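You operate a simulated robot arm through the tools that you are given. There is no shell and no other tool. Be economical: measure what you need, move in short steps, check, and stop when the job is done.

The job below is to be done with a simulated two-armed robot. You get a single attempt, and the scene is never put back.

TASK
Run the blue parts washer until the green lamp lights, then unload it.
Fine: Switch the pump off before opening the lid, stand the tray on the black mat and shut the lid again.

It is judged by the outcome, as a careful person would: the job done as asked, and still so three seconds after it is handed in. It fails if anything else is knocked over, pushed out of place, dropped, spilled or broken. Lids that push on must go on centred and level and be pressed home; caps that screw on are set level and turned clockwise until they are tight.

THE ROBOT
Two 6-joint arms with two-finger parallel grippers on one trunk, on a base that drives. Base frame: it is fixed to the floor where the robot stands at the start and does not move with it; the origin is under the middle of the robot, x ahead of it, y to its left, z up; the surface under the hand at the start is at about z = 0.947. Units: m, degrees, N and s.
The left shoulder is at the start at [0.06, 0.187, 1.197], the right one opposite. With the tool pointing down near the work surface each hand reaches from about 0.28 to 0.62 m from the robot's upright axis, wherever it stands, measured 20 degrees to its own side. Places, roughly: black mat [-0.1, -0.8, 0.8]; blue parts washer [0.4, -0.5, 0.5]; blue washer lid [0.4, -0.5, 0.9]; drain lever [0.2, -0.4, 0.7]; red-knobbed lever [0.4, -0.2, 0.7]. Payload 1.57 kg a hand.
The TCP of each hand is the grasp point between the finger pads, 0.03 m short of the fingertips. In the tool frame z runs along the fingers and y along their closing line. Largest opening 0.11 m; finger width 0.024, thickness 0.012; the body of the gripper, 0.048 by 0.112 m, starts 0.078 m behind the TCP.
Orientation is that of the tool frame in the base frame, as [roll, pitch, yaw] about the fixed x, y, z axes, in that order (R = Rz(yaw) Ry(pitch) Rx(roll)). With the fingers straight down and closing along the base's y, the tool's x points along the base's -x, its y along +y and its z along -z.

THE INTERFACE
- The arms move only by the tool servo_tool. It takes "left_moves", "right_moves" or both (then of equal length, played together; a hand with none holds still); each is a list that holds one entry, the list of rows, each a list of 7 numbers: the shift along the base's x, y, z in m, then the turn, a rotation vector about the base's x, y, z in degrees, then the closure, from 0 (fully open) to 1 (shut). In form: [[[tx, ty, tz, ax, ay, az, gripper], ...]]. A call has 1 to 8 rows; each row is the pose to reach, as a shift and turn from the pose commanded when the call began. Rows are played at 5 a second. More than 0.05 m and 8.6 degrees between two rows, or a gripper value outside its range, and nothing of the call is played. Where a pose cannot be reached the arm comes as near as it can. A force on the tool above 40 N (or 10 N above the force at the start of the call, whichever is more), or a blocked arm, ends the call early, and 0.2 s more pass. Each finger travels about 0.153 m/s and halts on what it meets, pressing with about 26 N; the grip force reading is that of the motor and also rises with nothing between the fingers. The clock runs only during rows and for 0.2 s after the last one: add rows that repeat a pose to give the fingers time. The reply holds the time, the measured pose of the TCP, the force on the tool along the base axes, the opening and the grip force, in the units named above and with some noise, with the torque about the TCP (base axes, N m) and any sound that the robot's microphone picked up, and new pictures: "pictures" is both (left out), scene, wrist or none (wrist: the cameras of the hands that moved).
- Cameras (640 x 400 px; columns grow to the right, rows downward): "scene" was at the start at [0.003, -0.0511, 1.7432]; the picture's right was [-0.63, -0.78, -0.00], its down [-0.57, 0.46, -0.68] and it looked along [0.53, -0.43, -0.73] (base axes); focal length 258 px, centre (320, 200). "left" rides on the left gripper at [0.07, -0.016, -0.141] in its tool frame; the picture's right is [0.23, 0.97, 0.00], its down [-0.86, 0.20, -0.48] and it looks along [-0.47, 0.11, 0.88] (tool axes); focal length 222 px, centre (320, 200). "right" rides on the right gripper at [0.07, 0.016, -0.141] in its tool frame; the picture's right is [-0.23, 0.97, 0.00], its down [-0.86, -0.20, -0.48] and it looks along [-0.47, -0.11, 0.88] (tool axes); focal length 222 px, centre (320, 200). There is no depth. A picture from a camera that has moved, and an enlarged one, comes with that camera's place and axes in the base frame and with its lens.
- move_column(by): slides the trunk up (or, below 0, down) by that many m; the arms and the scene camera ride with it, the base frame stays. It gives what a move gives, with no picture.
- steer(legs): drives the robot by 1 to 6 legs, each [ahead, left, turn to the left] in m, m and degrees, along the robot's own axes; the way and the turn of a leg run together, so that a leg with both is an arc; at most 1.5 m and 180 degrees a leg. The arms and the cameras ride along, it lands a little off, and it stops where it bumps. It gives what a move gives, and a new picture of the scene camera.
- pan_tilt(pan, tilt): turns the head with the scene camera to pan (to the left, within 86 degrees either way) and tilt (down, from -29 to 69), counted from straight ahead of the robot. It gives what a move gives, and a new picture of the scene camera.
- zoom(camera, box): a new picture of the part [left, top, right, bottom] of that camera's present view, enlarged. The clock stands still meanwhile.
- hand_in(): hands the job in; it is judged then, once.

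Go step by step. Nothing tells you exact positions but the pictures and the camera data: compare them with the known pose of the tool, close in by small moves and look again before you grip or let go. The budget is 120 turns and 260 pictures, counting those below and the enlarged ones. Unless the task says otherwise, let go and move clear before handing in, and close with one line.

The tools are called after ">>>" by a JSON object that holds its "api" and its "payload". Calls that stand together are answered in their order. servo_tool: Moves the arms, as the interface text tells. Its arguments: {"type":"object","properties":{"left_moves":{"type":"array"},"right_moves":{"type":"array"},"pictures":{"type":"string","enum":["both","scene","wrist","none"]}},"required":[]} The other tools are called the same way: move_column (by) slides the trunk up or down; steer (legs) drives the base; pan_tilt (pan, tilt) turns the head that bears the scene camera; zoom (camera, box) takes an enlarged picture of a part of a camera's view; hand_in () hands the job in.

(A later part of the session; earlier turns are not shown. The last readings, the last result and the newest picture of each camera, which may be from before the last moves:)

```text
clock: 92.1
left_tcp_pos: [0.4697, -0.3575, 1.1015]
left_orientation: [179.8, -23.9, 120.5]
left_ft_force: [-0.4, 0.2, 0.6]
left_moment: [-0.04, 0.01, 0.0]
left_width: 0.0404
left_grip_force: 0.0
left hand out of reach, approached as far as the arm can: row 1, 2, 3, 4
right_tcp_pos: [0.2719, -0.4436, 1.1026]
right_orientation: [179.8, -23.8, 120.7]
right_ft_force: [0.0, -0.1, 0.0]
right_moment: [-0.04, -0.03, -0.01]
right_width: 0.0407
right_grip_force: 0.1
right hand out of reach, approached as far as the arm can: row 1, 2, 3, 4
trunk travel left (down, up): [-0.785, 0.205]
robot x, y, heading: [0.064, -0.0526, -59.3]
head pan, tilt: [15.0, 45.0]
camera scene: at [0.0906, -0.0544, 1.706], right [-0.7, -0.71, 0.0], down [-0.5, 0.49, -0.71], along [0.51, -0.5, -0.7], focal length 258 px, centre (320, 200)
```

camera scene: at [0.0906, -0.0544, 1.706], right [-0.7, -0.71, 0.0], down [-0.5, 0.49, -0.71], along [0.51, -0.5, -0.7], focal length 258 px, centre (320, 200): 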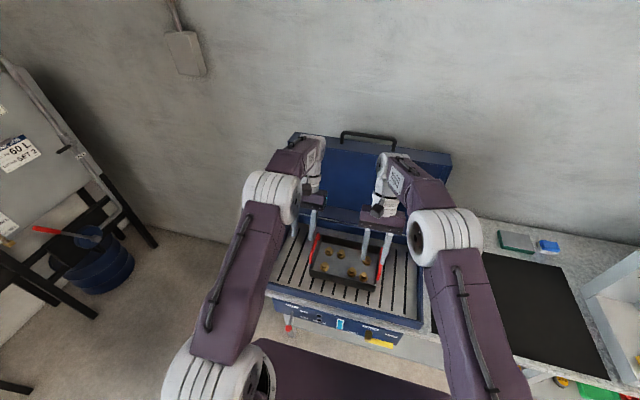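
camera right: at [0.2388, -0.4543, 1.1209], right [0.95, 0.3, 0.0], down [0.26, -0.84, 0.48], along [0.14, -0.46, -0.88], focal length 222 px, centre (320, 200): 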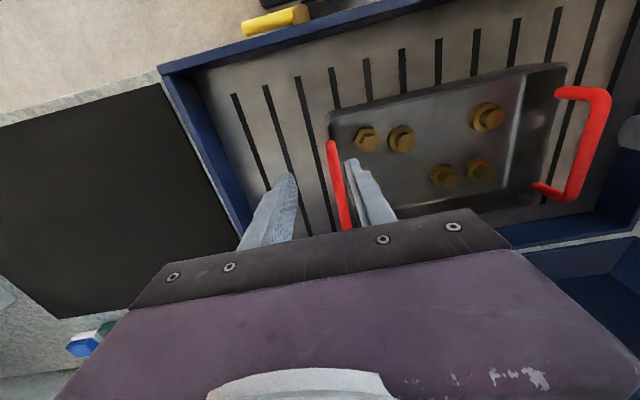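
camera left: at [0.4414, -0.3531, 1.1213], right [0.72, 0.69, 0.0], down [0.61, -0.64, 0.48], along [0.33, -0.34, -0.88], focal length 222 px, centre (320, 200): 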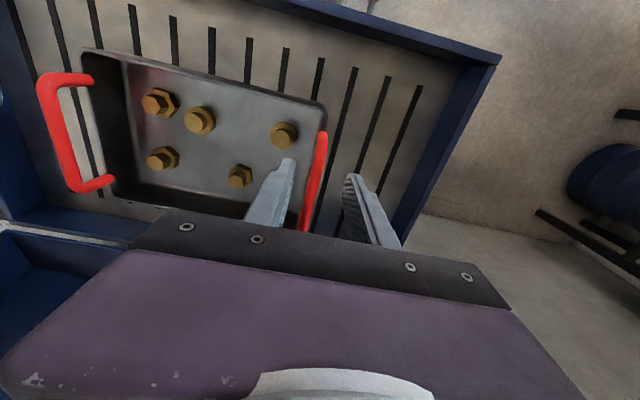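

Unlocked. Restore vertical fingers and move over the bars (z≈0.99).

>>> {"api": "servo_tool", "payload": {"right_moves": [[[0, 0, 0, -6.9, -4.0, 0, 0.63], [0.006, -0.029, -0.0, -13.8, -8.0, 0, 0.63], [0.012, -0.058, -0.03, -20.6, -12.1, 0, 0.63], [0.018, -0.087, -0.06, -20.6, -12.1, 0, 0.63], [0.0236, -0.1154, -0.09, -20.6, -12.1, 0, 0.63], [0.0236, -0.1154, -0.115, -20.6, -12.1, 0, 0.63], [0.0236, -0.1154, -0.115, -20.6, -12.1, 0, 0.63]]], "left_moves": [[[0, 0, 0, -6.9, -4.0, 0, 0.63], [0.01, -0.019, -0.0, -13.8, -8.0, 0, 0.63], [0.02, -0.039, -0.03, -20.6, -12.1, 0, 0.63], [0.03, -0.058, -0.06, -20.6, -12.1, 0, 0.63], [0.04, -0.0775, -0.09, -20.6, -12.1, 0, 0.63], [0.04, -0.0775, -0.115, -20.6, -12.1, 0, 0.63], [0.04, -0.0775, -0.115, -20.6, -12.1, 0, 0.63]]], "pictures": "none"}}

>>> {"api": "zoom", "payload": {"camera": "left", "box": [220, 60, 420, 260]}}

>>> {"api": "zoom", "payload": {"camera": "right", "box": [220, 60, 420, 260]}}

```text
clock: 93.7
left_tcp_pos: [0.5125, -0.4379, 0.9865]
left_orientation: [179.9, -0.3, 120.5]
left_ft_force: [0.0, -0.3, 0.6]
left_moment: [0.01, 0.0, 0.0]
left_width: 0.0408
left_grip_force: 0.2
right_tcp_pos: [0.2965, -0.5614, 0.9818]
right_orientation: [-179.9, -0.3, 120.6]
right_ft_force: [0.3, 0.2, -0.5]
right_moment: [-0.01, 0.02, 0.0]
right_width: 0.0409
right_grip_force: 0.1
trunk travel left (down, up): [-0.785, 0.205]
robot x, y, heading: [0.0669, -0.0521, -59.6]
head pan, tilt: [15.0, 45.0]
```

```text
2.00 times, centred on (320, 160) of left
camera zoom: at [0.4633, -0.3868, 1.1283], right [0.72, 0.69, 0.0], down [0.61, -0.64, 0.47], along [0.33, -0.34, -0.88], focal length 444 px, centre (320, 280)
```

zoom: 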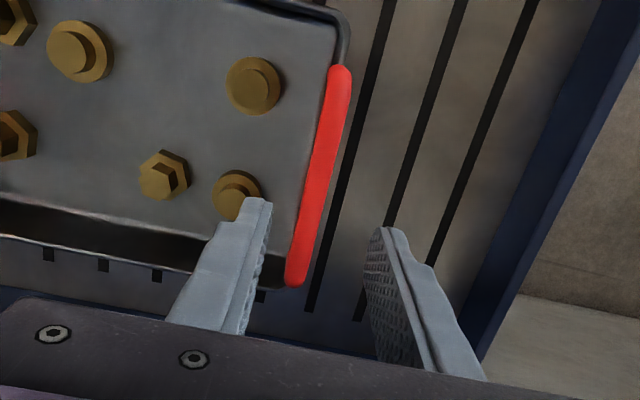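

```text
2.00 times, centred on (320, 160) of right
camera zoom: at [0.2763, -0.4928, 1.1234], right [0.95, 0.3, 0.0], down [0.26, -0.84, 0.48], along [0.14, -0.45, -0.88], focal length 444 px, centre (320, 280)
```

zoom: 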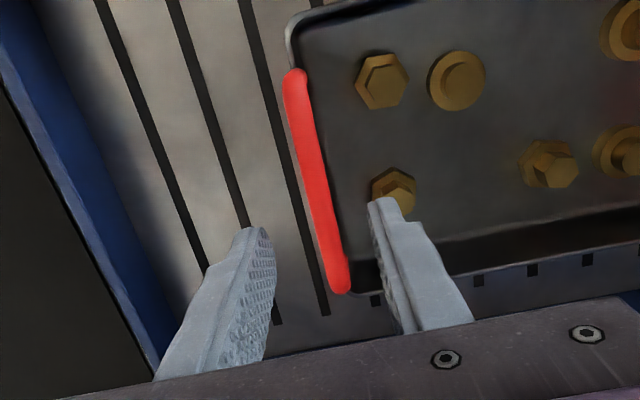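

Both grippers are centred over their bars. Narrow the openings (a bolt is close to the inner right finger) and descend.

>>> {"api": "servo_tool", "payload": {"right_moves": [[[-0.002, 0.0035, -0.0, 0, 0, 0, 0.76], [-0.002, 0.0035, -0.02, 0, 0, 0, 0.76], [-0.002, 0.0035, -0.04, 0, 0, 0, 0.76], [-0.002, 0.0035, -0.055, 0, 0, 0, 0.76], [-0.002, 0.0035, -0.07, 0, 0, 0, 0.76], [-0.002, 0.0035, -0.07, 0, 0, 0, 0.76]]], "left_moves": [[[-0.004, 0.0025, -0.0, 0, 0, 0, 0.76], [-0.004, 0.0025, -0.02, 0, 0, 0, 0.76], [-0.004, 0.0025, -0.04, 0, 0, 0, 0.76], [-0.004, 0.0025, -0.06, 0, 0, 0, 0.76], [-0.004, 0.0025, -0.0745, 0, 0, 0, 0.76], [-0.004, 0.0025, -0.0745, 0, 0, 0, 0.76]]], "pictures": "none"}}

>>> {"api": "zoom", "payload": {"camera": "left", "box": [220, 60, 420, 260]}}

>>> {"api": "zoom", "payload": {"camera": "right", "box": [220, 60, 420, 260]}}

```text
clock: 95.1
left_tcp_pos: [0.5075, -0.4359, 0.9093]
left_orientation: [179.9, -0.4, 120.5]
left_ft_force: [-0.6, 1.0, 0.2]
left_moment: [-0.01, 0.02, -0.01]
left_width: 0.0262
left_grip_force: 0.0
right_tcp_pos: [0.2966, -0.5581, 0.9134]
right_orientation: [-180.0, -0.2, 120.6]
right_ft_force: [0.7, 0.1, 0.1]
right_moment: [-0.01, 0.01, -0.01]
right_width: 0.0263
right_grip_force: 0.1
trunk travel left (down, up): [-0.785, 0.205]
robot x, y, heading: [0.0677, -0.0556, -59.4]
head pan, tilt: [15.0, 45.0]
```

```text
2.00 times, centred on (320, 160) of left
camera zoom: at [0.4587, -0.3842, 1.0531], right [0.72, 0.69, 0.0], down [0.61, -0.64, 0.47], along [0.33, -0.34, -0.88], focal length 444 px, centre (320, 280)
```

zoom: 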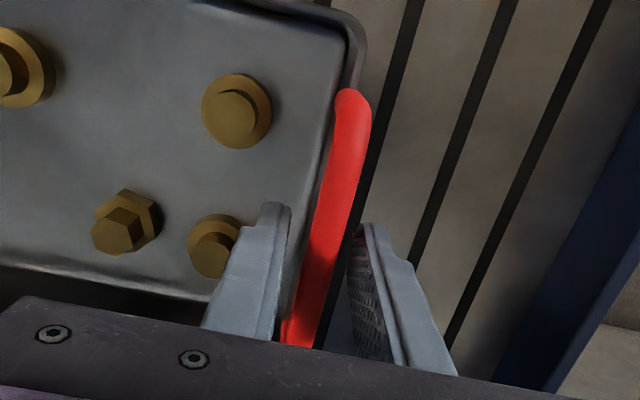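

```text
2.00 times, centred on (320, 160) of right
camera zoom: at [0.2755, -0.4899, 1.0545], right [0.95, 0.3, 0.0], down [0.26, -0.84, 0.48], along [0.14, -0.45, -0.88], focal length 444 px, centre (320, 280)
```

zoom: 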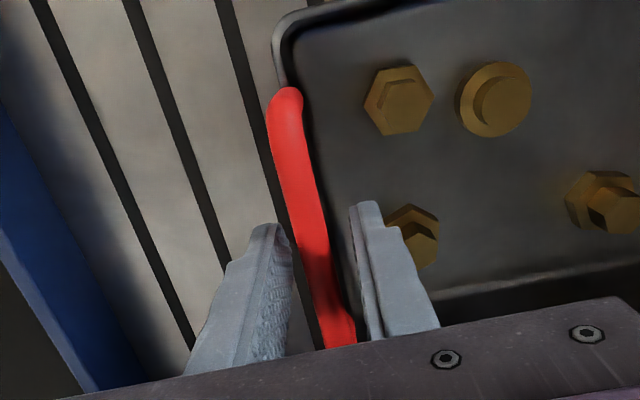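

Straddled cleanly. Settle a few mm lower and close both grippers.

>>> {"api": "servo_tool", "payload": {"right_moves": [[[0, 0, -0.008, 0, 0, 0, 0.76], [0, 0, -0.008, 0, 0, 0, 0.85], [0, 0, -0.008, 0, 0, 0, 0.95], [0, 0, -0.008, 0, 0, 0, 1], [0, 0, -0.008, 0, 0, 0, 1]]], "left_moves": [[[0, 0, -0.004, 0, 0, 0, 0.76], [0, 0, -0.004, 0, 0, 0, 0.85], [0, 0, -0.004, 0, 0, 0, 0.95], [0, 0, -0.004, 0, 0, 0, 1], [0, 0, -0.004, 0, 0, 0, 1]]], "pictures": "both"}}

```text
clock: 96.3
left_tcp_pos: [0.5076, -0.4345, 0.9069]
left_orientation: [179.8, -0.4, 120.5]
left_ft_force: [14.0, 8.8, 0.3]
left_moment: [-0.33, -0.22, -0.12]
left_width: 0.0114
left_grip_force: 25.4
right_tcp_pos: [0.2964, -0.56, 0.9058]
right_orientation: [-179.9, -0.3, 120.6]
right_ft_force: [-14.0, -9.5, 1.0]
right_moment: [-0.29, -0.15, -0.22]
right_width: 0.0117
right_grip_force: 26.6
trunk travel left (down, up): [-0.785, 0.205]
robot x, y, heading: [0.069, -0.0537, -59.5]
head pan, tilt: [15.0, 45.0]
camera scene: at [0.0947, -0.0605, 1.706], right [-0.7, -0.71, 0.0], down [-0.51, 0.49, -0.71], along [0.51, -0.49, -0.71], focal length 258 px, centre (320, 200)
camera right: at [0.2753, -0.4911, 1.0468], right [0.95, 0.3, 0.0], down [0.27, -0.84, 0.48], along [0.14, -0.45, -0.88], focal length 222 px, centre (320, 200)
camera left: at [0.4587, -0.3843, 1.0489], right [0.72, 0.69, 0.0], down [0.61, -0.64, 0.47], along [0.33, -0.34, -0.88], focal length 222 px, centre (320, 200)
```

scene: 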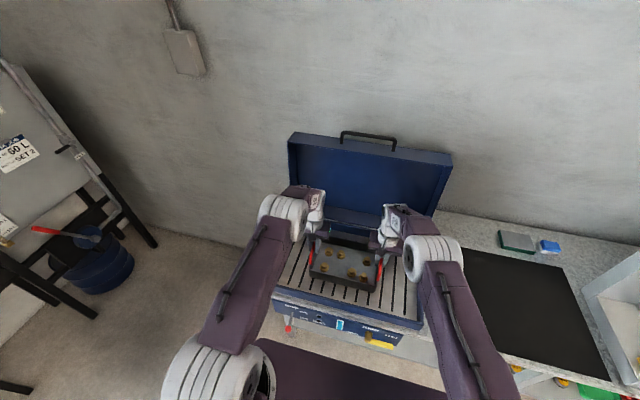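
right: 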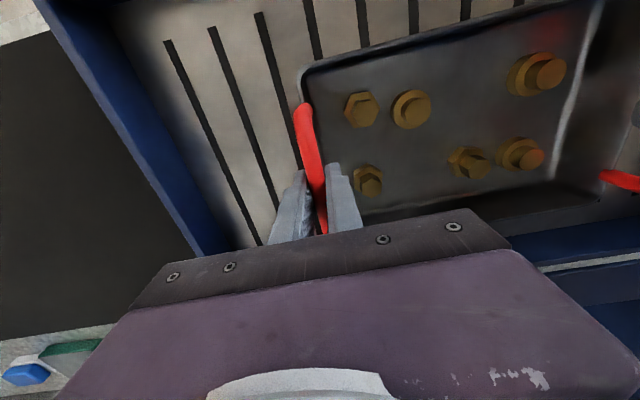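
left: 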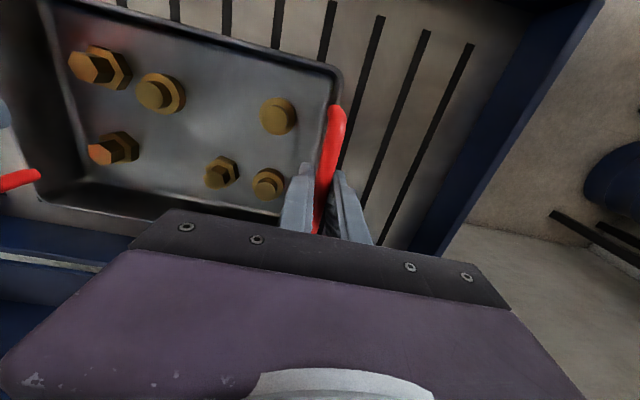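

Both gripped (11.5 mm). Hands squeeze inward a bit; relax 2 mm outward and lift slowly together.

>>> {"api": "servo_tool", "payload": {"right_moves": [[[-0.0015, -0.001, 0, 0, 0, 0, 1], [-0.0015, -0.001, 0.006, 0, 0, 0, 1], [-0.0015, -0.001, 0.012, 0, 0, 0, 1], [-0.0015, -0.001, 0.02, 0, 0, 0, 1], [-0.0015, -0.001, 0.03, 0, 0, 0, 1], [-0.0015, -0.001, 0.04, 0, 0, 0, 1], [-0.0015, -0.001, 0.05, 0, 0, 0, 1]]], "left_moves": [[[0.0015, 0.001, 0, 0, 0, 0, 1], [0.0015, 0.001, 0.006, 0, 0, 0, 1], [0.0015, 0.001, 0.012, 0, 0, 0, 1], [0.0015, 0.001, 0.02, 0, 0, 0, 1], [0.0015, 0.001, 0.03, 0, 0, 0, 1], [0.0015, 0.001, 0.04, 0, 0, 0, 1], [0.0015, 0.001, 0.05, 0, 0, 0, 1]]], "pictures": "both"}}

```text
clock: 97.9
left_tcp_pos: [0.5092, -0.435, 0.9563]
left_orientation: [180.0, -0.5, 120.5]
left_ft_force: [-9.4, -5.2, -5.6]
left_moment: [0.31, 0.21, 0.01]
left_width: 0.0118
left_grip_force: 25.9
right_tcp_pos: [0.2954, -0.5622, 0.9567]
right_orientation: [179.9, -0.4, 120.7]
right_ft_force: [9.9, 5.9, -5.4]
right_moment: [-0.29, -0.15, -0.11]
right_width: 0.0118
right_grip_force: 25.8
trunk travel left (down, up): [-0.785, 0.205]
robot x, y, heading: [0.0643, -0.0559, -59.3]
head pan, tilt: [15.0, 45.0]
camera scene: at [0.0954, -0.0612, 1.7059], right [-0.7, -0.71, 0.0], down [-0.51, 0.5, -0.71], along [0.5, -0.49, -0.71], focal length 258 px, centre (320, 200)
camera right: at [0.2757, -0.4919, 1.0983], right [0.95, 0.3, 0.0], down [0.26, -0.84, 0.47], along [0.14, -0.45, -0.88], focal length 222 px, centre (320, 200)
camera left: at [0.4597, -0.3844, 1.0992], right [0.72, 0.69, 0.0], down [0.61, -0.64, 0.47], along [0.33, -0.34, -0.88], focal length 222 px, centre (320, 200)
```

scene: 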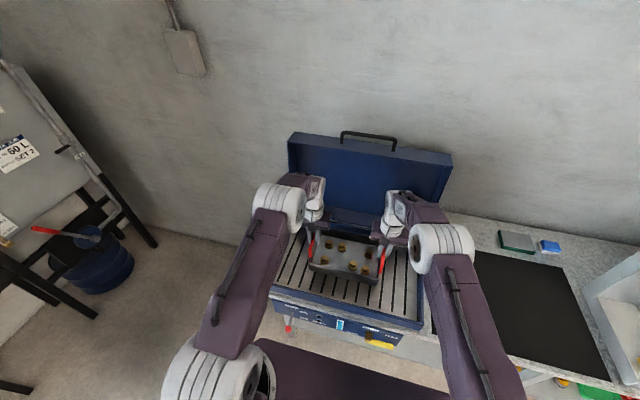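
right: 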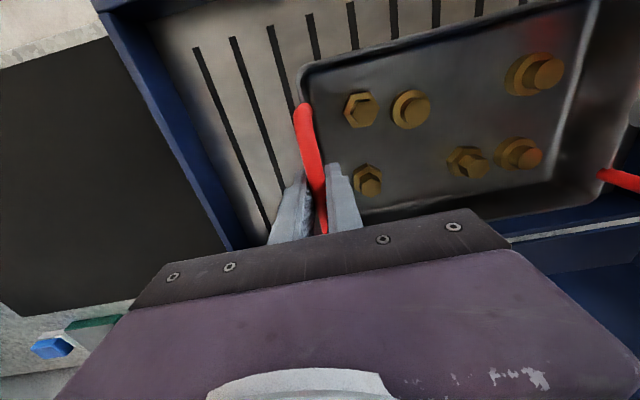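
left: 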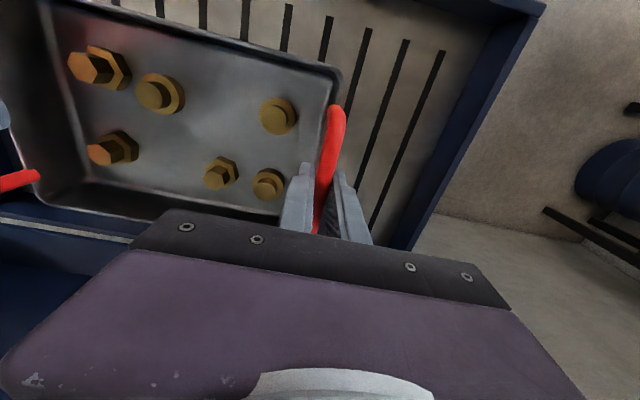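

Tray is up and level (≈11 N total, as expected). Raise with the column, then back up slightly, strafe right over the mat (centre ≈ 0.49 m right) and come forward again.

>>> {"api": "move_column", "payload": {"by": 0.13}}

>>> {"api": "steer", "payload": {"legs": [[-0.05, 0, 0]]}}

```text
clock: 99.5
left_tcp_pos: [0.5093, -0.4345, 1.0871]
left_orientation: [180.0, -0.5, 120.6]
left_ft_force: [-21.5, -12.1, -4.8]
left_moment: [-0.02, 0.06, -0.04]
left_width: 0.0116
left_grip_force: 25.8
right_tcp_pos: [0.2968, -0.5612, 1.0875]
right_orientation: [179.8, -0.2, 120.6]
right_ft_force: [21.9, 12.0, -5.7]
right_moment: [0.04, -0.01, -0.1]
right_width: 0.0118
right_grip_force: 26.7
trunk travel left (down, up): [-0.915, 0.075]
robot x, y, heading: [0.0687, -0.0562, -59.2]
head pan, tilt: [15.0, 45.0]
```

```text
clock: 100.4
left_tcp_pos: [0.4879, -0.4009, 1.0821]
left_orientation: [-180.0, -1.0, 120.6]
left_ft_force: [-22.9, -14.8, -5.8]
left_moment: [0.13, 0.16, -0.06]
left_width: 0.0115
left_grip_force: 25.9
right_tcp_pos: [0.2754, -0.5269, 1.0812]
right_orientation: [179.9, -0.8, 120.7]
right_ft_force: [24.9, 12.6, -6.7]
right_moment: [-0.01, -0.06, -0.1]
right_width: 0.0117
right_grip_force: 25.9
trunk travel left (down, up): [-0.915, 0.075]
robot x, y, heading: [0.0384, -0.0134, -59.6]
head pan, tilt: [15.0, 45.0]
camera scene: at [0.0788, -0.0327, 1.8355], right [-0.7, -0.71, 0.0], down [-0.51, 0.5, -0.7], along [0.5, -0.49, -0.71], focal length 258 px, centre (320, 200)
```

scene: 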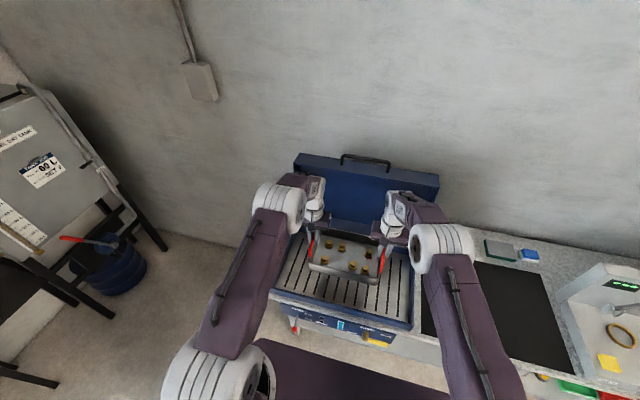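

Ease the outward pull by 1.6 mm per hand, then strafe right.

>>> {"api": "servo_tool", "payload": {"right_moves": [[[0.0007, 0.0004, 0, 0, 0, 0, 1], [0.0014, 0.0008, 0, 0, 0, 0, 1], [0.0014, 0.0008, 0, 0, 0, 0, 1]]], "left_moves": [[[-0.0007, -0.0004, 0, 0, 0, 0, 1], [-0.0014, -0.0008, 0, 0, 0, 0, 1], [-0.0014, -0.0008, 0, 0, 0, 0, 1]]], "pictures": "none"}}

>>> {"api": "steer", "payload": {"legs": [[0, -0.25, 0]]}}

```text
clock: 101.2
left_tcp_pos: [0.4826, -0.3926, 1.0853]
left_orientation: [179.9, -0.6, 120.5]
left_ft_force: [16.7, 10.6, -5.0]
left_moment: [0.09, 0.03, -0.15]
left_width: 0.0114
left_grip_force: 26.3
right_tcp_pos: [0.2709, -0.518, 1.0871]
right_orientation: [-180.0, -0.2, 120.4]
right_ft_force: [-15.5, -11.4, -5.5]
right_moment: [-0.08, -0.01, -0.15]
right_width: 0.0119
right_grip_force: 25.9
trunk travel left (down, up): [-0.915, 0.075]
robot x, y, heading: [0.0414, -0.0093, -59.2]
head pan, tilt: [15.0, 45.0]
```

```text
clock: 103.0
left_tcp_pos: [0.272, -0.5181, 1.0856]
left_orientation: [179.9, -0.5, 120.6]
left_ft_force: [26.4, 16.8, -5.3]
left_moment: [-0.17, -0.2, -0.03]
left_width: 0.012
left_grip_force: 26.0
right_tcp_pos: [0.0611, -0.6433, 1.0865]
right_orientation: [-179.7, -0.3, 120.8]
right_ft_force: [-26.3, -17.5, -5.6]
right_moment: [0.24, 0.25, -0.19]
right_width: 0.0118
right_grip_force: 25.8
trunk travel left (down, up): [-0.915, 0.075]
robot x, y, heading: [-0.1735, -0.1388, -59.2]
head pan, tilt: [15.0, 45.0]
camera scene: at [-0.1397, -0.1445, 1.8359], right [-0.7, -0.72, 0.0], down [-0.51, 0.49, -0.71], along [0.5, -0.49, -0.71], focal length 258 px, centre (320, 200)
```

scene: 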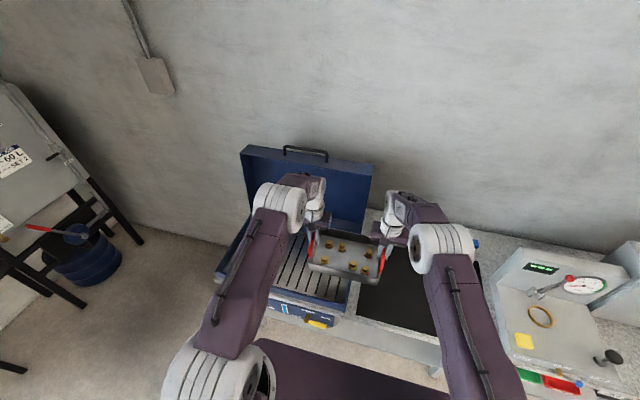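

Scale housing top is only ≈0.98 m, well under the arms. Relax the slight squeeze, continue to the right and forward.

>>> {"api": "servo_tool", "payload": {"right_moves": [[[-0.0009, -0.0005, 0, 0, 0, 0, 1], [-0.0009, -0.0005, 0, 0, 0, 0, 1]]], "left_moves": [[[0.0009, 0.0005, 0, 0, 0, 0, 1], [0.0009, 0.0005, 0, 0, 0, 0, 1]]], "pictures": "none"}}

>>> {"api": "steer", "payload": {"legs": [[0, -0.32, 0]]}}

>>> {"api": "steer", "payload": {"legs": [[0.05, 0, 0]]}}

```text
clock: 103.6
left_tcp_pos: [0.272, -0.5167, 1.0856]
left_orientation: [179.9, -0.5, 120.5]
left_ft_force: [-10.5, -6.3, -4.6]
left_moment: [-0.2, -0.04, 0.08]
left_width: 0.0115
left_grip_force: 26.0
right_tcp_pos: [0.0583, -0.6434, 1.0875]
right_orientation: [180.0, -0.3, 120.8]
right_ft_force: [10.3, 5.7, -5.6]
right_moment: [0.14, 0.11, -0.15]
right_width: 0.0118
right_grip_force: 25.7
trunk travel left (down, up): [-0.915, 0.075]
robot x, y, heading: [-0.1724, -0.1396, -59.3]
head pan, tilt: [15.0, 45.0]
```

```text
clock: 105.7
left_tcp_pos: [0.0034, -0.6762, 1.0859]
left_orientation: [180.0, -0.4, 120.6]
left_ft_force: [-24.0, -14.3, -4.2]
left_moment: [0.09, 0.13, 0.01]
left_width: 0.0117
left_grip_force: 25.8
right_tcp_pos: [-0.2082, -0.804, 1.0866]
right_orientation: [-179.9, -0.2, 120.6]
right_ft_force: [23.4, 13.8, -4.8]
right_moment: [-0.07, -0.12, -0.06]
right_width: 0.0115
right_grip_force: 26.2
trunk travel left (down, up): [-0.915, 0.075]
robot x, y, heading: [-0.4419, -0.2982, -59.3]
head pan, tilt: [15.0, 45.0]
camera scene: at [-0.4081, -0.3036, 1.8359], right [-0.7, -0.72, 0.0], down [-0.51, 0.49, -0.71], along [0.5, -0.49, -0.71], focal length 258 px, centre (320, 200)
```

scene: 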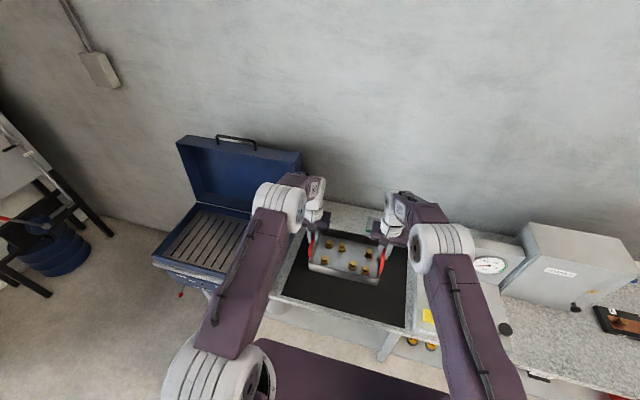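

```text
clock: 106.7
left_tcp_pos: [0.022, -0.7123, 1.0916]
left_orientation: [179.9, 0.1, 120.6]
left_ft_force: [-2.0, 0.3, -4.3]
left_moment: [-0.07, -0.03, 0.01]
left_width: 0.0117
left_grip_force: 26.6
right_tcp_pos: [-0.1886, -0.8389, 1.0927]
right_orientation: [179.9, 0.2, 120.6]
right_ft_force: [1.7, 1.2, -4.7]
right_moment: [-0.03, 0.0, -0.1]
right_width: 0.0116
right_grip_force: 26.8
trunk travel left (down, up): [-0.915, 0.075]
robot x, y, heading: [-0.4172, -0.3404, -59.3]
head pan, tilt: [15.0, 45.0]
camera scene: at [-0.3951, -0.3348, 1.8362], right [-0.7, -0.72, 0.0], down [-0.5, 0.49, -0.71], along [0.51, -0.5, -0.7], focal length 258 px, centre (320, 200)
```

scene: 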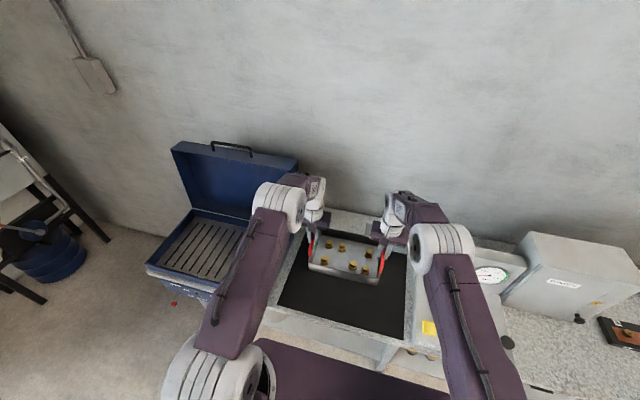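

Tray is over the mat. Lower with the column, then finish by small arm steps watching the force.

>>> {"api": "move_column", "payload": {"by": -0.18}}

>>> {"api": "zoom", "payload": {"camera": "scene", "box": [220, 170, 460, 350]}}

>>> {"api": "zoom", "payload": {"camera": "left", "box": [0, 0, 640, 400]}}

```text
clock: 108.7
left_tcp_pos: [0.0285, -0.7187, 0.9051]
left_orientation: [179.9, -0.5, 120.6]
left_ft_force: [-1.0, -0.4, -6.2]
left_moment: [0.01, 0.01, 0.05]
left_width: 0.0117
left_grip_force: 25.9
right_tcp_pos: [-0.1843, -0.8457, 0.908]
right_orientation: [180.0, -0.3, 120.7]
right_ft_force: [0.7, 0.4, -5.5]
right_moment: [0.0, -0.01, -0.06]
right_width: 0.0117
right_grip_force: 25.7
trunk travel left (down, up): [-0.735, 0.255]
robot x, y, heading: [-0.4158, -0.3402, -59.4]
head pan, tilt: [15.0, 45.0]
```

```text
2.22 times, centred on (340, 260) of scene
camera zoom: at [-0.3862, -0.3475, 1.656], right [-0.7, -0.72, 0.0], down [-0.51, 0.49, -0.71], along [0.51, -0.49, -0.71], focal length 574 px, centre (276, 67)
```

zoom: 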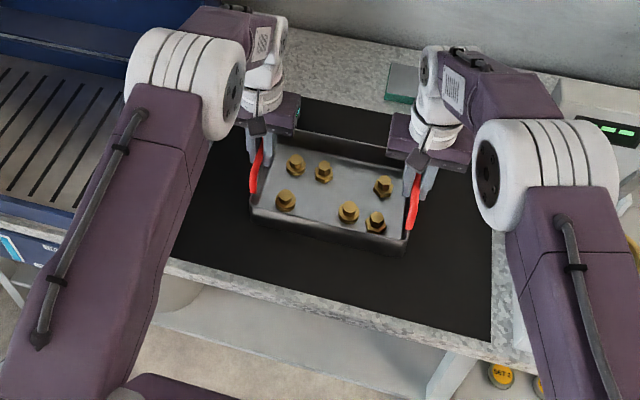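

```text
1.00 times, centred on (320, 200) of left (not enlarged: the box is as wide or as high as the picture)
camera zoom: at [-0.0217, -0.669, 1.0486], right [0.72, 0.69, 0.0], down [0.61, -0.64, 0.47], along [0.33, -0.34, -0.88], focal length 222 px, centre (320, 200)
```

zoom: 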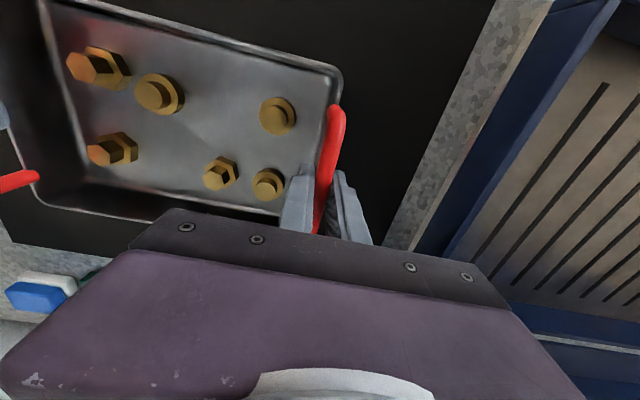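

>>> {"api": "servo_tool", "payload": {"right_moves": [[[0, 0, -0.005, 0, 0, 0, 1], [0, 0, -0.01, 0, 0, 0, 1], [0, 0, -0.015, 0, 0, 0, 1], [0, 0, -0.02, 0, 0, 0, 1], [0, 0, -0.025, 0, 0, 0, 1], [0, 0, -0.03, 0, 0, 0, 1]]], "left_moves": [[[0, 0, -0.005, 0, 0, 0, 1], [0, 0, -0.01, 0, 0, 0, 1], [0, 0, -0.015, 0, 0, 0, 1], [0, 0, -0.02, 0, 0, 0, 1], [0, 0, -0.025, 0, 0, 0, 1], [0, 0, -0.03, 0, 0, 0, 1]]], "pictures": "none"}}

>>> {"api": "zoom", "payload": {"camera": "scene", "box": [220, 170, 460, 350]}}

```text
clock: 110.1
left_tcp_pos: [0.0249, -0.7143, 0.8792]
left_orientation: [179.8, -0.3, 120.5]
left_ft_force: [0.1, 1.2, 20.5]
left_moment: [0.01, 0.01, -0.1]
left_width: 0.0119
left_grip_force: 26.3
right_tcp_pos: [-0.1875, -0.841, 0.8796]
right_orientation: [179.9, -0.1, 120.7]
right_ft_force: [-1.3, -2.7, 20.5]
right_moment: [0.05, -0.03, -0.3]
right_width: 0.0119
right_grip_force: 26.1
trunk travel left (down, up): [-0.735, 0.255]
robot x, y, heading: [-0.4176, -0.3409, -59.4]
head pan, tilt: [15.0, 45.0]
```

```text
2.22 times, centred on (340, 260) of scene
camera zoom: at [-0.3925, -0.3404, 1.656], right [-0.7, -0.72, 0.0], down [-0.5, 0.49, -0.71], along [0.51, -0.5, -0.7], focal length 574 px, centre (276, 67)
```

zoom: 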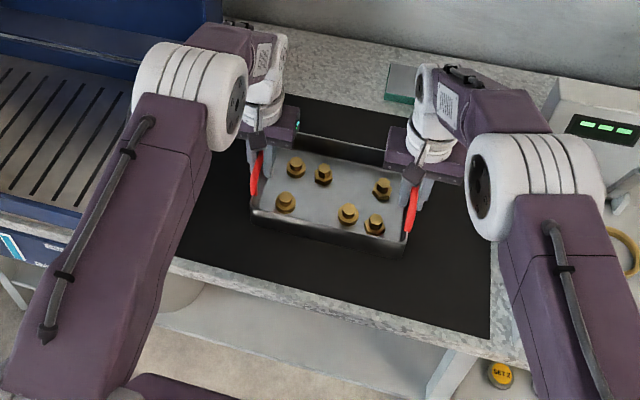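

Tray is down on the mat (20 N push). Ease up 2 mm, open and lift clear straight up.

>>> {"api": "servo_tool", "payload": {"right_moves": [[[0, 0, 0.002, 0, 0, 0, 1], [0, 0, 0.002, 0, 0, 0, 0.85], [0, 0, 0.002, 0, 0, 0, 0.76], [0, 0, 0.002, 0, 0, 0, 0.76]]], "left_moves": [[[0, 0, 0.002, 0, 0, 0, 1], [0, 0, 0.002, 0, 0, 0, 0.85], [0, 0, 0.002, 0, 0, 0, 0.76], [0, 0, 0.002, 0, 0, 0, 0.76]]], "pictures": "wrist"}}

```text
clock: 111.1
left_tcp_pos: [0.028, -0.7197, 0.8784]
left_orientation: [179.8, -0.5, 120.5]
left_ft_force: [-0.6, 0.1, 0.0]
left_moment: [-0.02, -0.03, 0.0]
left_width: 0.0265
left_grip_force: 0.1
right_tcp_pos: [-0.1839, -0.8444, 0.879]
right_orientation: [-179.9, -0.3, 120.7]
right_ft_force: [0.4, 0.6, -0.5]
right_moment: [0.0, 0.01, -0.01]
right_width: 0.0264
right_grip_force: 0.1
trunk travel left (down, up): [-0.735, 0.255]
robot x, y, heading: [-0.4177, -0.341, -59.4]
head pan, tilt: [15.0, 45.0]
camera right: at [-0.2053, -0.7761, 1.02], right [0.95, 0.3, 0.0], down [0.27, -0.84, 0.47], along [0.14, -0.45, -0.88], focal length 222 px, centre (320, 200)
camera left: at [-0.0215, -0.6683, 1.021], right [0.72, 0.69, 0.0], down [0.61, -0.64, 0.47], along [0.33, -0.34, -0.88], focal length 222 px, centre (320, 200)
```

right: 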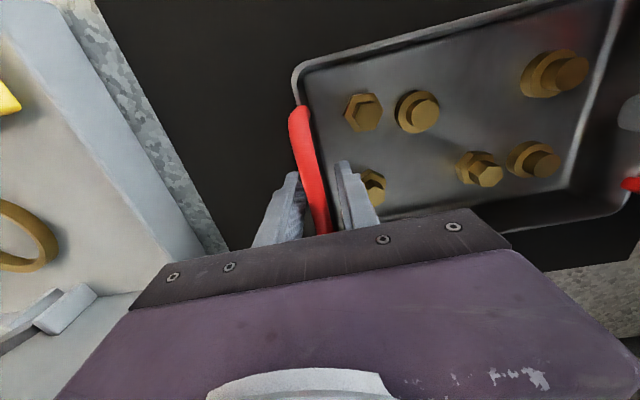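
left: 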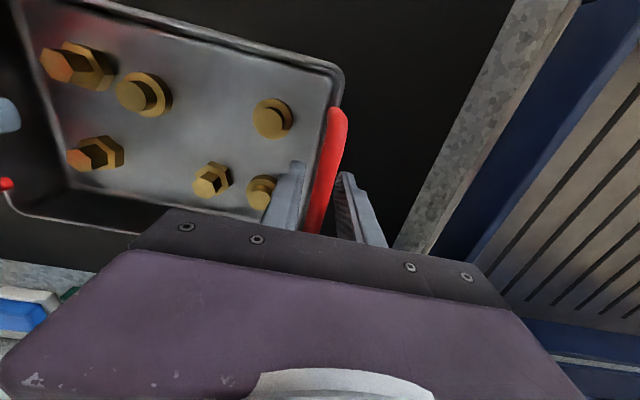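

Released with all six bolts in place. Lift the hands straight up with the column.

>>> {"api": "move_column", "payload": {"by": 0.25}}

>>> {"api": "pan_tilt", "payload": {"pan": 15, "tilt": 45}}

```text
clock: 113.6
left_tcp_pos: [0.0274, -0.7181, 1.1284]
left_orientation: [179.8, -0.4, 120.6]
left_ft_force: [-0.1, 0.0, 1.1]
left_moment: [-0.01, 0.03, 0.0]
left_width: 0.0265
left_grip_force: 0.0
right_tcp_pos: [-0.1854, -0.8439, 1.1291]
right_orientation: [180.0, -0.2, 120.6]
right_ft_force: [0.3, 0.3, 0.0]
right_moment: [0.0, 0.01, 0.0]
right_width: 0.0266
right_grip_force: 0.1
trunk travel left (down, up): [-0.985, 0.005]
robot x, y, heading: [-0.4155, -0.3389, -59.3]
head pan, tilt: [15.0, 45.0]
```

```text
clock: 114.2
left_tcp_pos: [0.0262, -0.7181, 1.1288]
left_orientation: [179.8, -0.4, 120.6]
left_ft_force: [-0.3, -0.7, -0.2]
left_moment: [-0.03, -0.03, 0.03]
left_width: 0.0262
left_grip_force: 0.1
right_tcp_pos: [-0.185, -0.8432, 1.1305]
right_orientation: [180.0, -0.3, 120.7]
right_ft_force: [0.3, 0.3, 0.2]
right_moment: [-0.01, -0.02, -0.04]
right_width: 0.0263
right_grip_force: 0.1
trunk travel left (down, up): [-0.985, 0.005]
robot x, y, heading: [-0.4146, -0.3404, -59.2]
head pan, tilt: [15.0, 45.0]
camera scene: at [-0.3875, -0.3457, 1.906], right [-0.7, -0.72, 0.0], down [-0.51, 0.49, -0.71], along [0.51, -0.49, -0.71], focal length 258 px, centre (320, 200)
```

scene: 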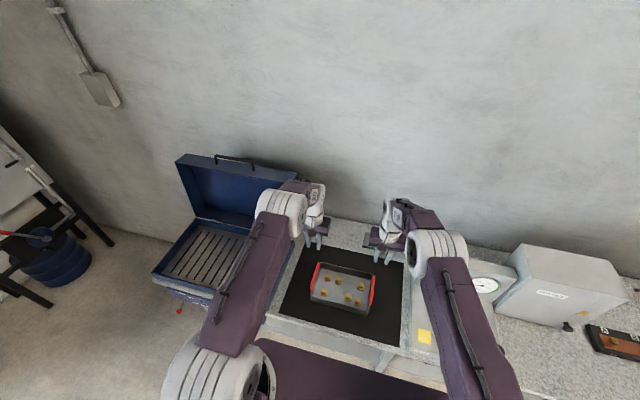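

Tray stands on the mat. Now fold the right arm away to its parking place and start turning the left gripper back for the lid handle.

>>> {"api": "servo_tool", "payload": {"right_moves": [[[-0.015, 0.025, 0.035, 0, 0, 0, 0.6], [-0.03, 0.05, 0.07, 0, 0, 0, 0.3], [-0.05, 0.075, 0.1, 0, 0, 0, 0.0], [-0.075, 0.1, 0.13, 0, 0, 0, 0.0], [-0.105, 0.12, 0.16, 0, 0, 0, 0.0], [-0.14, 0.125, 0.19, 0, 0, 0, 0.0], [-0.175, 0.13, 0.22, 0, 0, 0, 0.0], [-0.21, 0.13, 0.25, 0, 0, 0, 0.0]]], "left_moves": [[[0, 0, 0.04, -3.05, 5.2, 0, 0.7], [0, 0, 0.08, -6.1, 10.4, 0, 0.6], [0, 0, 0.12, -6.1, 10.4, 0, 0.5], [0, 0, 0.155, -6.1, 10.4, 0, 0.5], [0, 0, 0.175, -6.1, 10.4, 0, 0.5], [0, 0, 0.175, -6.1, 10.4, 0, 0.5], [0, 0, 0.175, -6.1, 10.4, 0, 0.5], [0, 0, 0.175, -6.1, 10.4, 0, 0.5]]], "pictures": "none"}}

>>> {"api": "servo_tool", "payload": {"right_moves": [[[-0.035, -0.008, 0.02, 0, 0, 0, 0], [-0.07, -0.016, 0.04, 0, 0, 0, 0], [-0.105, -0.024, 0.06, 0, 0, 0, 0], [-0.14, -0.032, 0.08, 0, 0, 0, 0], [-0.175, -0.04, 0.1, 0, 0, 0, 0], [-0.2, -0.045, 0.12, 0, 0, 0, 0], [-0.22, -0.05, 0.14, 0, 0, 0, 0], [-0.22, -0.05, 0.15, 0, 0, 0, 0]]], "left_moves": [[[0, 0, 0, -1.757, -6.714, -4.907, 0.5], [0, 0, 0, -3.51, -13.43, -9.81, 0.5], [0, 0, 0, -5.27, -20.14, -14.72, 0.5], [0, 0, 0, -7.03, -26.86, -19.63, 0.5], [0, 0, 0, -8.79, -33.57, -24.54, 0.5], [0, 0, 0, -10.54, -40.28, -29.44, 0.5], [0, 0, 0, -12.3, -47.0, -34.35, 0.5], [0, 0, 0, -14.06, -53.71, -39.26, 0.5]]], "pictures": "scene"}}

```text
clock: 116.0
left_tcp_pos: [0.025, -0.7157, 1.3043]
left_orientation: [-168.0, -0.4, 120.5]
left_ft_force: [-0.9, 1.0, 0.5]
left_moment: [-0.04, -0.01, 0.0]
left_width: 0.0549
left_grip_force: 0.1
right_tcp_pos: [-0.3987, -0.7121, 1.3804]
right_orientation: [180.0, 0.0, 120.8]
right_ft_force: [0.3, -0.1, 0.2]
right_moment: [-0.02, -0.01, -0.02]
right_width: 0.11
right_grip_force: 0.0
trunk travel left (down, up): [-0.985, 0.005]
robot x, y, heading: [-0.4177, -0.3391, -59.4]
head pan, tilt: [15.0, 45.0]
```

```text
clock: 117.8
left_tcp_pos: [0.0259, -0.7182, 1.3037]
left_orientation: [140.4, 18.9, 68.9]
left_ft_force: [-0.2, 0.3, -0.7]
left_moment: [0.02, 0.0, -0.01]
left_width: 0.055
left_grip_force: 0.0
right_tcp_pos: [-0.6154, -0.7624, 1.5287]
right_orientation: [179.9, -0.3, 120.8]
right_ft_force: [0.9, -0.1, 0.4]
right_moment: [-0.02, 0.01, -0.01]
right_width: 0.11
right_grip_force: 0.1
trunk travel left (down, up): [-0.985, 0.005]
robot x, y, heading: [-0.4144, -0.3387, -59.6]
head pan, tilt: [15.0, 45.0]
camera scene: at [-0.3878, -0.3455, 1.906], right [-0.7, -0.72, 0.0], down [-0.51, 0.49, -0.71], along [0.51, -0.49, -0.71], focal length 258 px, centre (320, 200)
```

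scene: 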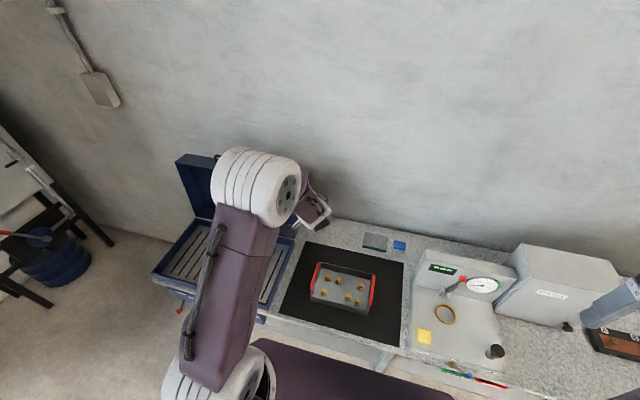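

>>> {"api": "servo_tool", "payload": {"left_moves": [[[0, 0, 0, -1.55, -5.87, -4.29, 0.5], [0, 0, 0, -3.07, -11.74, -8.57, 0.5], [0, 0, 0, -4.6, -17.6, -12.86, 0.5], [0, 0, 0, -6.14, -23.47, -17.15, 0.5], [0, 0, 0, -7.68, -29.34, -21.43, 0.5], [0, 0, 0, -9.21, -35.2, -25.7, 0.5], [0, 0, 0, -10.75, -41.08, -30.0, 0.5]]], "pictures": "none"}}

>>> {"api": "steer", "payload": {"legs": [[-0.1, 0, 0], [0, 0.46, 0]]}}

>>> {"api": "zoom", "payload": {"camera": "left", "box": [0, 0, 640, 400]}}

```text
clock: 119.4
left_tcp_pos: [-0.0255, -0.7397, 1.3034]
left_orientation: [101.9, -0.3, 32.6]
left_ft_force: [-0.3, -0.2, 0.3]
left_moment: [-0.04, -0.01, 0.01]
left_width: 0.0549
left_grip_force: 0.0
left hand out of reach, approached as far as the arm can: row 5, 6, 7
right_tcp_pos: [-0.6154, -0.7631, 1.5301]
right_orientation: [179.8, -0.2, 120.7]
right_ft_force: [-0.4, -0.1, -0.1]
right_moment: [-0.05, 0.01, 0.02]
right_width: 0.11
right_grip_force: 0.1
trunk travel left (down, up): [-0.985, 0.005]
robot x, y, heading: [-0.4176, -0.3371, -59.1]
head pan, tilt: [15.0, 45.0]
```

```text
clock: 122.9
left_tcp_pos: [0.3129, -0.4221, 1.3048]
left_orientation: [101.9, -0.2, 32.4]
left_ft_force: [0.0, 0.3, 0.5]
left_moment: [0.0, -0.01, 0.04]
left_width: 0.0549
left_grip_force: 0.1
right_tcp_pos: [-0.2769, -0.4447, 1.5277]
right_orientation: [179.9, -0.2, 120.5]
right_ft_force: [0.0, 0.9, -0.5]
right_moment: [0.0, -0.04, 0.03]
right_width: 0.1099
right_grip_force: 0.1
trunk travel left (down, up): [-0.985, 0.005]
robot x, y, heading: [-0.0781, -0.0216, -59.2]
head pan, tilt: [15.0, 45.0]
camera scene: at [-0.0494, -0.0279, 1.906], right [-0.7, -0.71, 0.0], down [-0.5, 0.49, -0.71], along [0.51, -0.49, -0.71], focal length 258 px, centre (320, 200)
```

scene: 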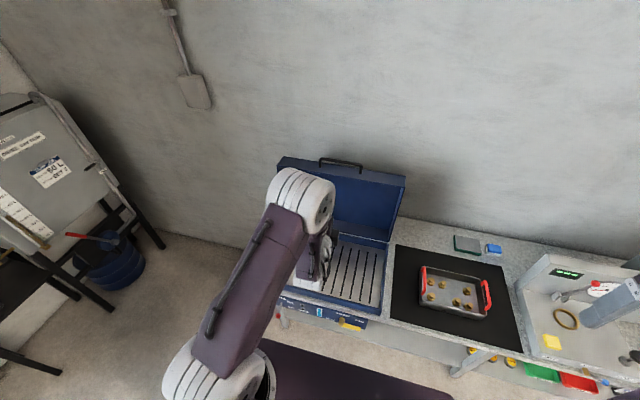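

```text
1.00 times, centred on (320, 200) of left (not enlarged: the box is as wide or as high as the picture)
camera zoom: at [0.2964, -0.2658, 1.3195], right [0.3, -0.05, 0.95], down [-0.95, -0.1, 0.29], along [0.08, -0.99, -0.08], focal length 222 px, centre (320, 200)
```

zoom: 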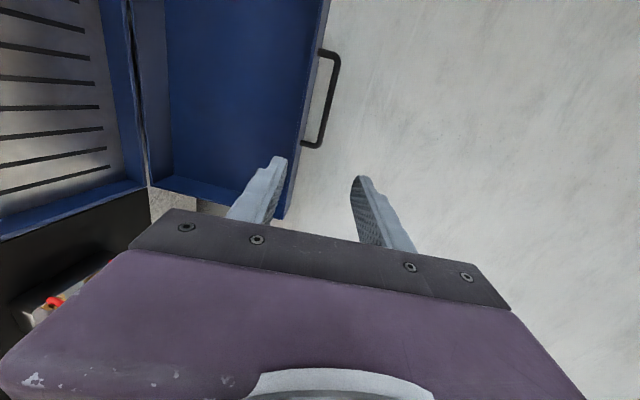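

The lid is still standing. Line up: a little ahead and left, then fix yaw and check the handle.

>>> {"api": "steer", "payload": {"legs": [[0.07, 0.05, 0]]}}

>>> {"api": "servo_tool", "payload": {"left_moves": [[[0, 0, 0, 0, 0, -1.9, 0.5], [0, 0, 0, 0, 0, -1.9, 0.6]]], "pictures": "wrist"}}

```text
clock: 124.0
left_tcp_pos: [0.385, -0.4512, 1.31]
left_orientation: [101.5, -0.5, 32.5]
left_ft_force: [-0.6, 1.1, 0.4]
left_moment: [0.03, -0.01, 0.02]
left_width: 0.055
left_grip_force: 0.1
right_tcp_pos: [-0.207, -0.4745, 1.5293]
right_orientation: [179.7, 0.2, 120.7]
right_ft_force: [-1.3, 0.0, 0.2]
right_moment: [-0.06, -0.11, -0.01]
right_width: 0.1098
right_grip_force: 0.1
trunk travel left (down, up): [-0.985, 0.005]
robot x, y, heading: [0.0072, -0.0549, -59.4]
head pan, tilt: [15.0, 45.0]
camera scene: at [0.0182, -0.0547, 1.9062], right [-0.7, -0.72, 0.0], down [-0.5, 0.49, -0.71], along [0.51, -0.5, -0.7], focal length 258 px, centre (320, 200)
```

scene: 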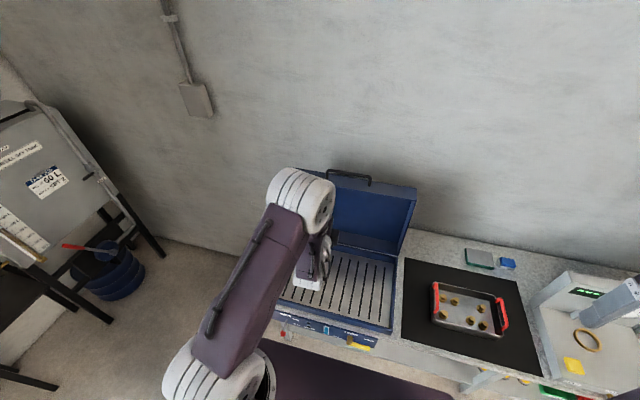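

```text
clock: 124.6
left_tcp_pos: [0.3769, -0.4577, 1.3075]
left_orientation: [101.8, -0.4, 30.9]
left_ft_force: [0.4, 0.4, 0.1]
left_moment: [0.0, 0.0, 0.01]
left_width: 0.0439
left_grip_force: 0.1
left hand out of reach, approached as far as the arm can: row 1, 2
right_tcp_pos: [-0.2004, -0.4756, 1.529]
right_orientation: [179.7, 0.0, 120.7]
right_ft_force: [-0.2, -0.1, -0.2]
right_moment: [-0.03, -0.07, -0.05]
right_width: 0.1099
right_grip_force: 0.1
trunk travel left (down, up): [-0.985, 0.005]
robot x, y, heading: [0.0025, -0.0562, -59.2]
head pan, tilt: [15.0, 45.0]
camera left: at [0.3644, -0.3004, 1.3211], right [0.29, -0.06, 0.96], down [-0.96, -0.07, 0.29], along [0.05, -1.0, -0.07], focal length 222 px, centre (320, 200)
```

left: 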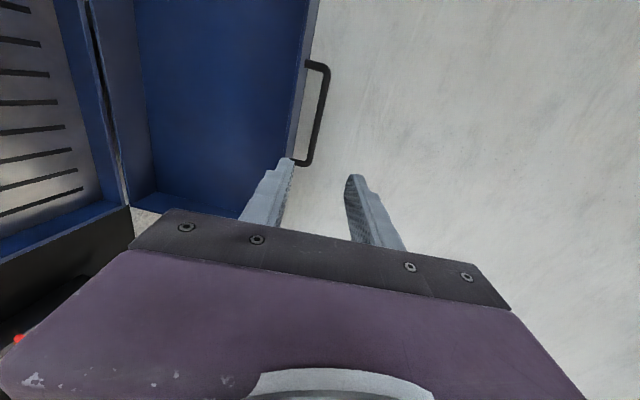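

>>> {"api": "servo_tool", "payload": {"left_moves": [[[0.023, -0.036, -0.0095, 0, 0, 0, 0.7], [0.046, -0.071, -0.019, 0, 0, 0, 0.75], [0.069, -0.106, -0.028, 0, 0, 0, 0.75], [0.091, -0.14, -0.0375, 0, 0, 0, 0.75], [0.108, -0.166, -0.0445, 0, 0, 0, 0.75], [0.108, -0.166, -0.0445, 0, 0, 0, 0.75]]], "pictures": "wrist"}}

>>> {"api": "zoom", "payload": {"camera": "left", "box": [220, 20, 420, 240]}}

```text
clock: 126.0
left_tcp_pos: [0.4772, -0.6397, 1.2614]
left_orientation: [102.1, -0.4, 31.5]
left_ft_force: [-0.5, -0.4, 0.0]
left_moment: [-0.02, 0.0, -0.01]
left_width: 0.0275
left_grip_force: 0.0
left hand out of reach, approached as far as the arm can: row 1, 2, 3, 4, 5, 6
right_tcp_pos: [-0.1969, -0.4781, 1.5285]
right_orientation: [180.0, -0.2, 120.6]
right_ft_force: [-0.5, -1.2, -1.3]
right_moment: [0.01, 0.03, 0.01]
right_width: 0.11
right_grip_force: 0.1
trunk travel left (down, up): [-0.985, 0.005]
robot x, y, heading: [0.0005, -0.0546, -59.0]
head pan, tilt: [15.0, 45.0]
camera left: at [0.4621, -0.4817, 1.2753], right [0.29, -0.06, 0.95], down [-0.95, -0.09, 0.29], along [0.07, -0.99, -0.08], focal length 222 px, centre (320, 200)
```

left: 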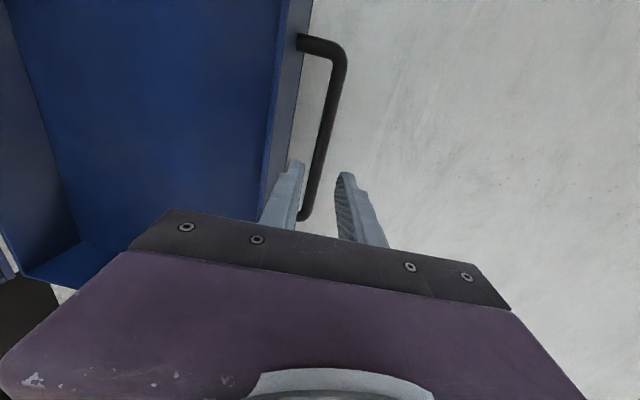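

```text
1.82 times, centred on (320, 130) of left
camera zoom: at [0.4621, -0.4817, 1.2753], right [0.29, -0.06, 0.95], down [-0.95, -0.09, 0.29], along [0.07, -0.99, -0.08], focal length 404 px, centre (320, 327)
```

zoom: 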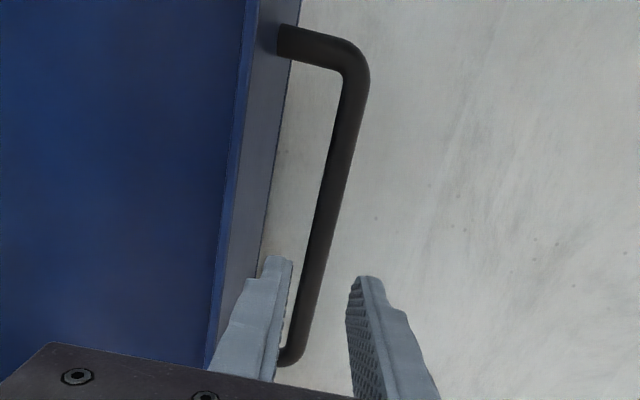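

Leftward reach limits this; strafe the base left 0.06 m (parallel to the bar), then finish the approach.

>>> {"api": "steer", "payload": {"legs": [[0.0, 0.06, 0]]}}

>>> {"api": "servo_tool", "payload": {"left_moves": [[[-0.015, -0.009, 0, 0, 0, -0.7, 0.75], [-0.028, -0.017, 0, 0, 0, -0.7, 0.75]]], "pictures": "wrist"}}

```text
clock: 127.0
left_tcp_pos: [0.5169, -0.6161, 1.261]
left_orientation: [102.1, -1.0, 31.5]
left_ft_force: [-0.5, -0.3, 1.1]
left_moment: [-0.02, -0.01, 0.17]
left_width: 0.0278
left_grip_force: 0.2
right_tcp_pos: [-0.157, -0.455, 1.5245]
right_orientation: [179.4, -0.3, 120.6]
right_ft_force: [-1.7, -0.7, -0.3]
right_moment: [0.04, -0.14, 0.01]
right_width: 0.1098
right_grip_force: 0.1
trunk travel left (down, up): [-0.985, 0.005]
robot x, y, heading: [0.058, -0.025, -59.3]
head pan, tilt: [15.0, 45.0]
camera scene: at [0.0683, -0.0405, 1.9061], right [-0.7, -0.71, -0.01], down [-0.5, 0.5, -0.71], along [0.51, -0.49, -0.71], focal length 258 px, centre (320, 200)
```

scene: 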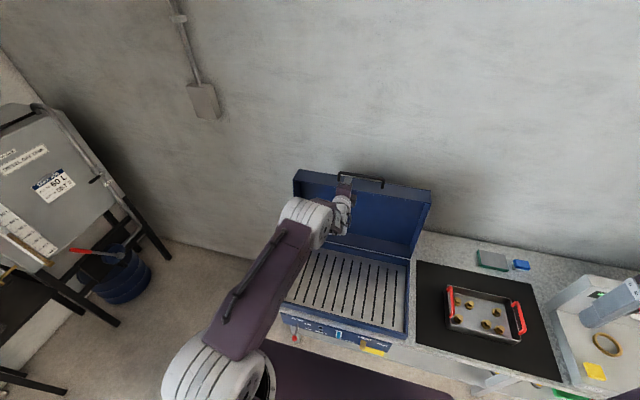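

```text
clock: 127.6
left_tcp_pos: [0.4928, -0.6283, 1.2613]
left_orientation: [102.1, -0.6, 30.8]
left_ft_force: [0.4, -0.4, 0.6]
left_moment: [0.01, -0.04, 0.02]
left_width: 0.0275
left_grip_force: 0.0
right_tcp_pos: [-0.1504, -0.4506, 1.5283]
right_orientation: [179.7, -0.3, 120.6]
right_ft_force: [-0.7, -0.7, -0.2]
right_moment: [0.06, -0.08, -0.03]
right_width: 0.1101
right_grip_force: 0.0
trunk travel left (down, up): [-0.985, 0.005]
robot x, y, heading: [0.0575, -0.0255, -59.4]
head pan, tilt: [15.0, 45.0]
camera left: at [0.4817, -0.4718, 1.2761], right [0.29, -0.06, 0.95], down [-0.96, -0.07, 0.29], along [0.05, -1.0, -0.08], focal length 222 px, centre (320, 200)
```

left: 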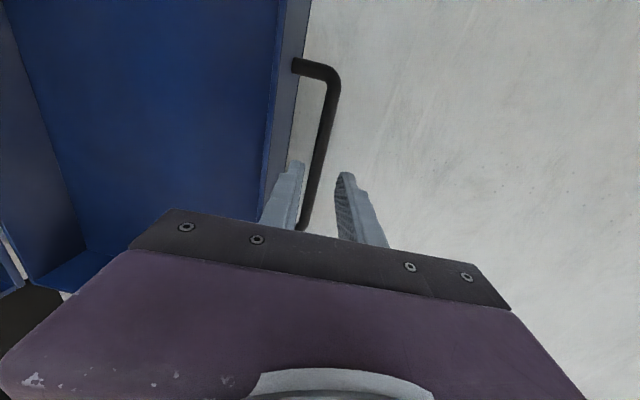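

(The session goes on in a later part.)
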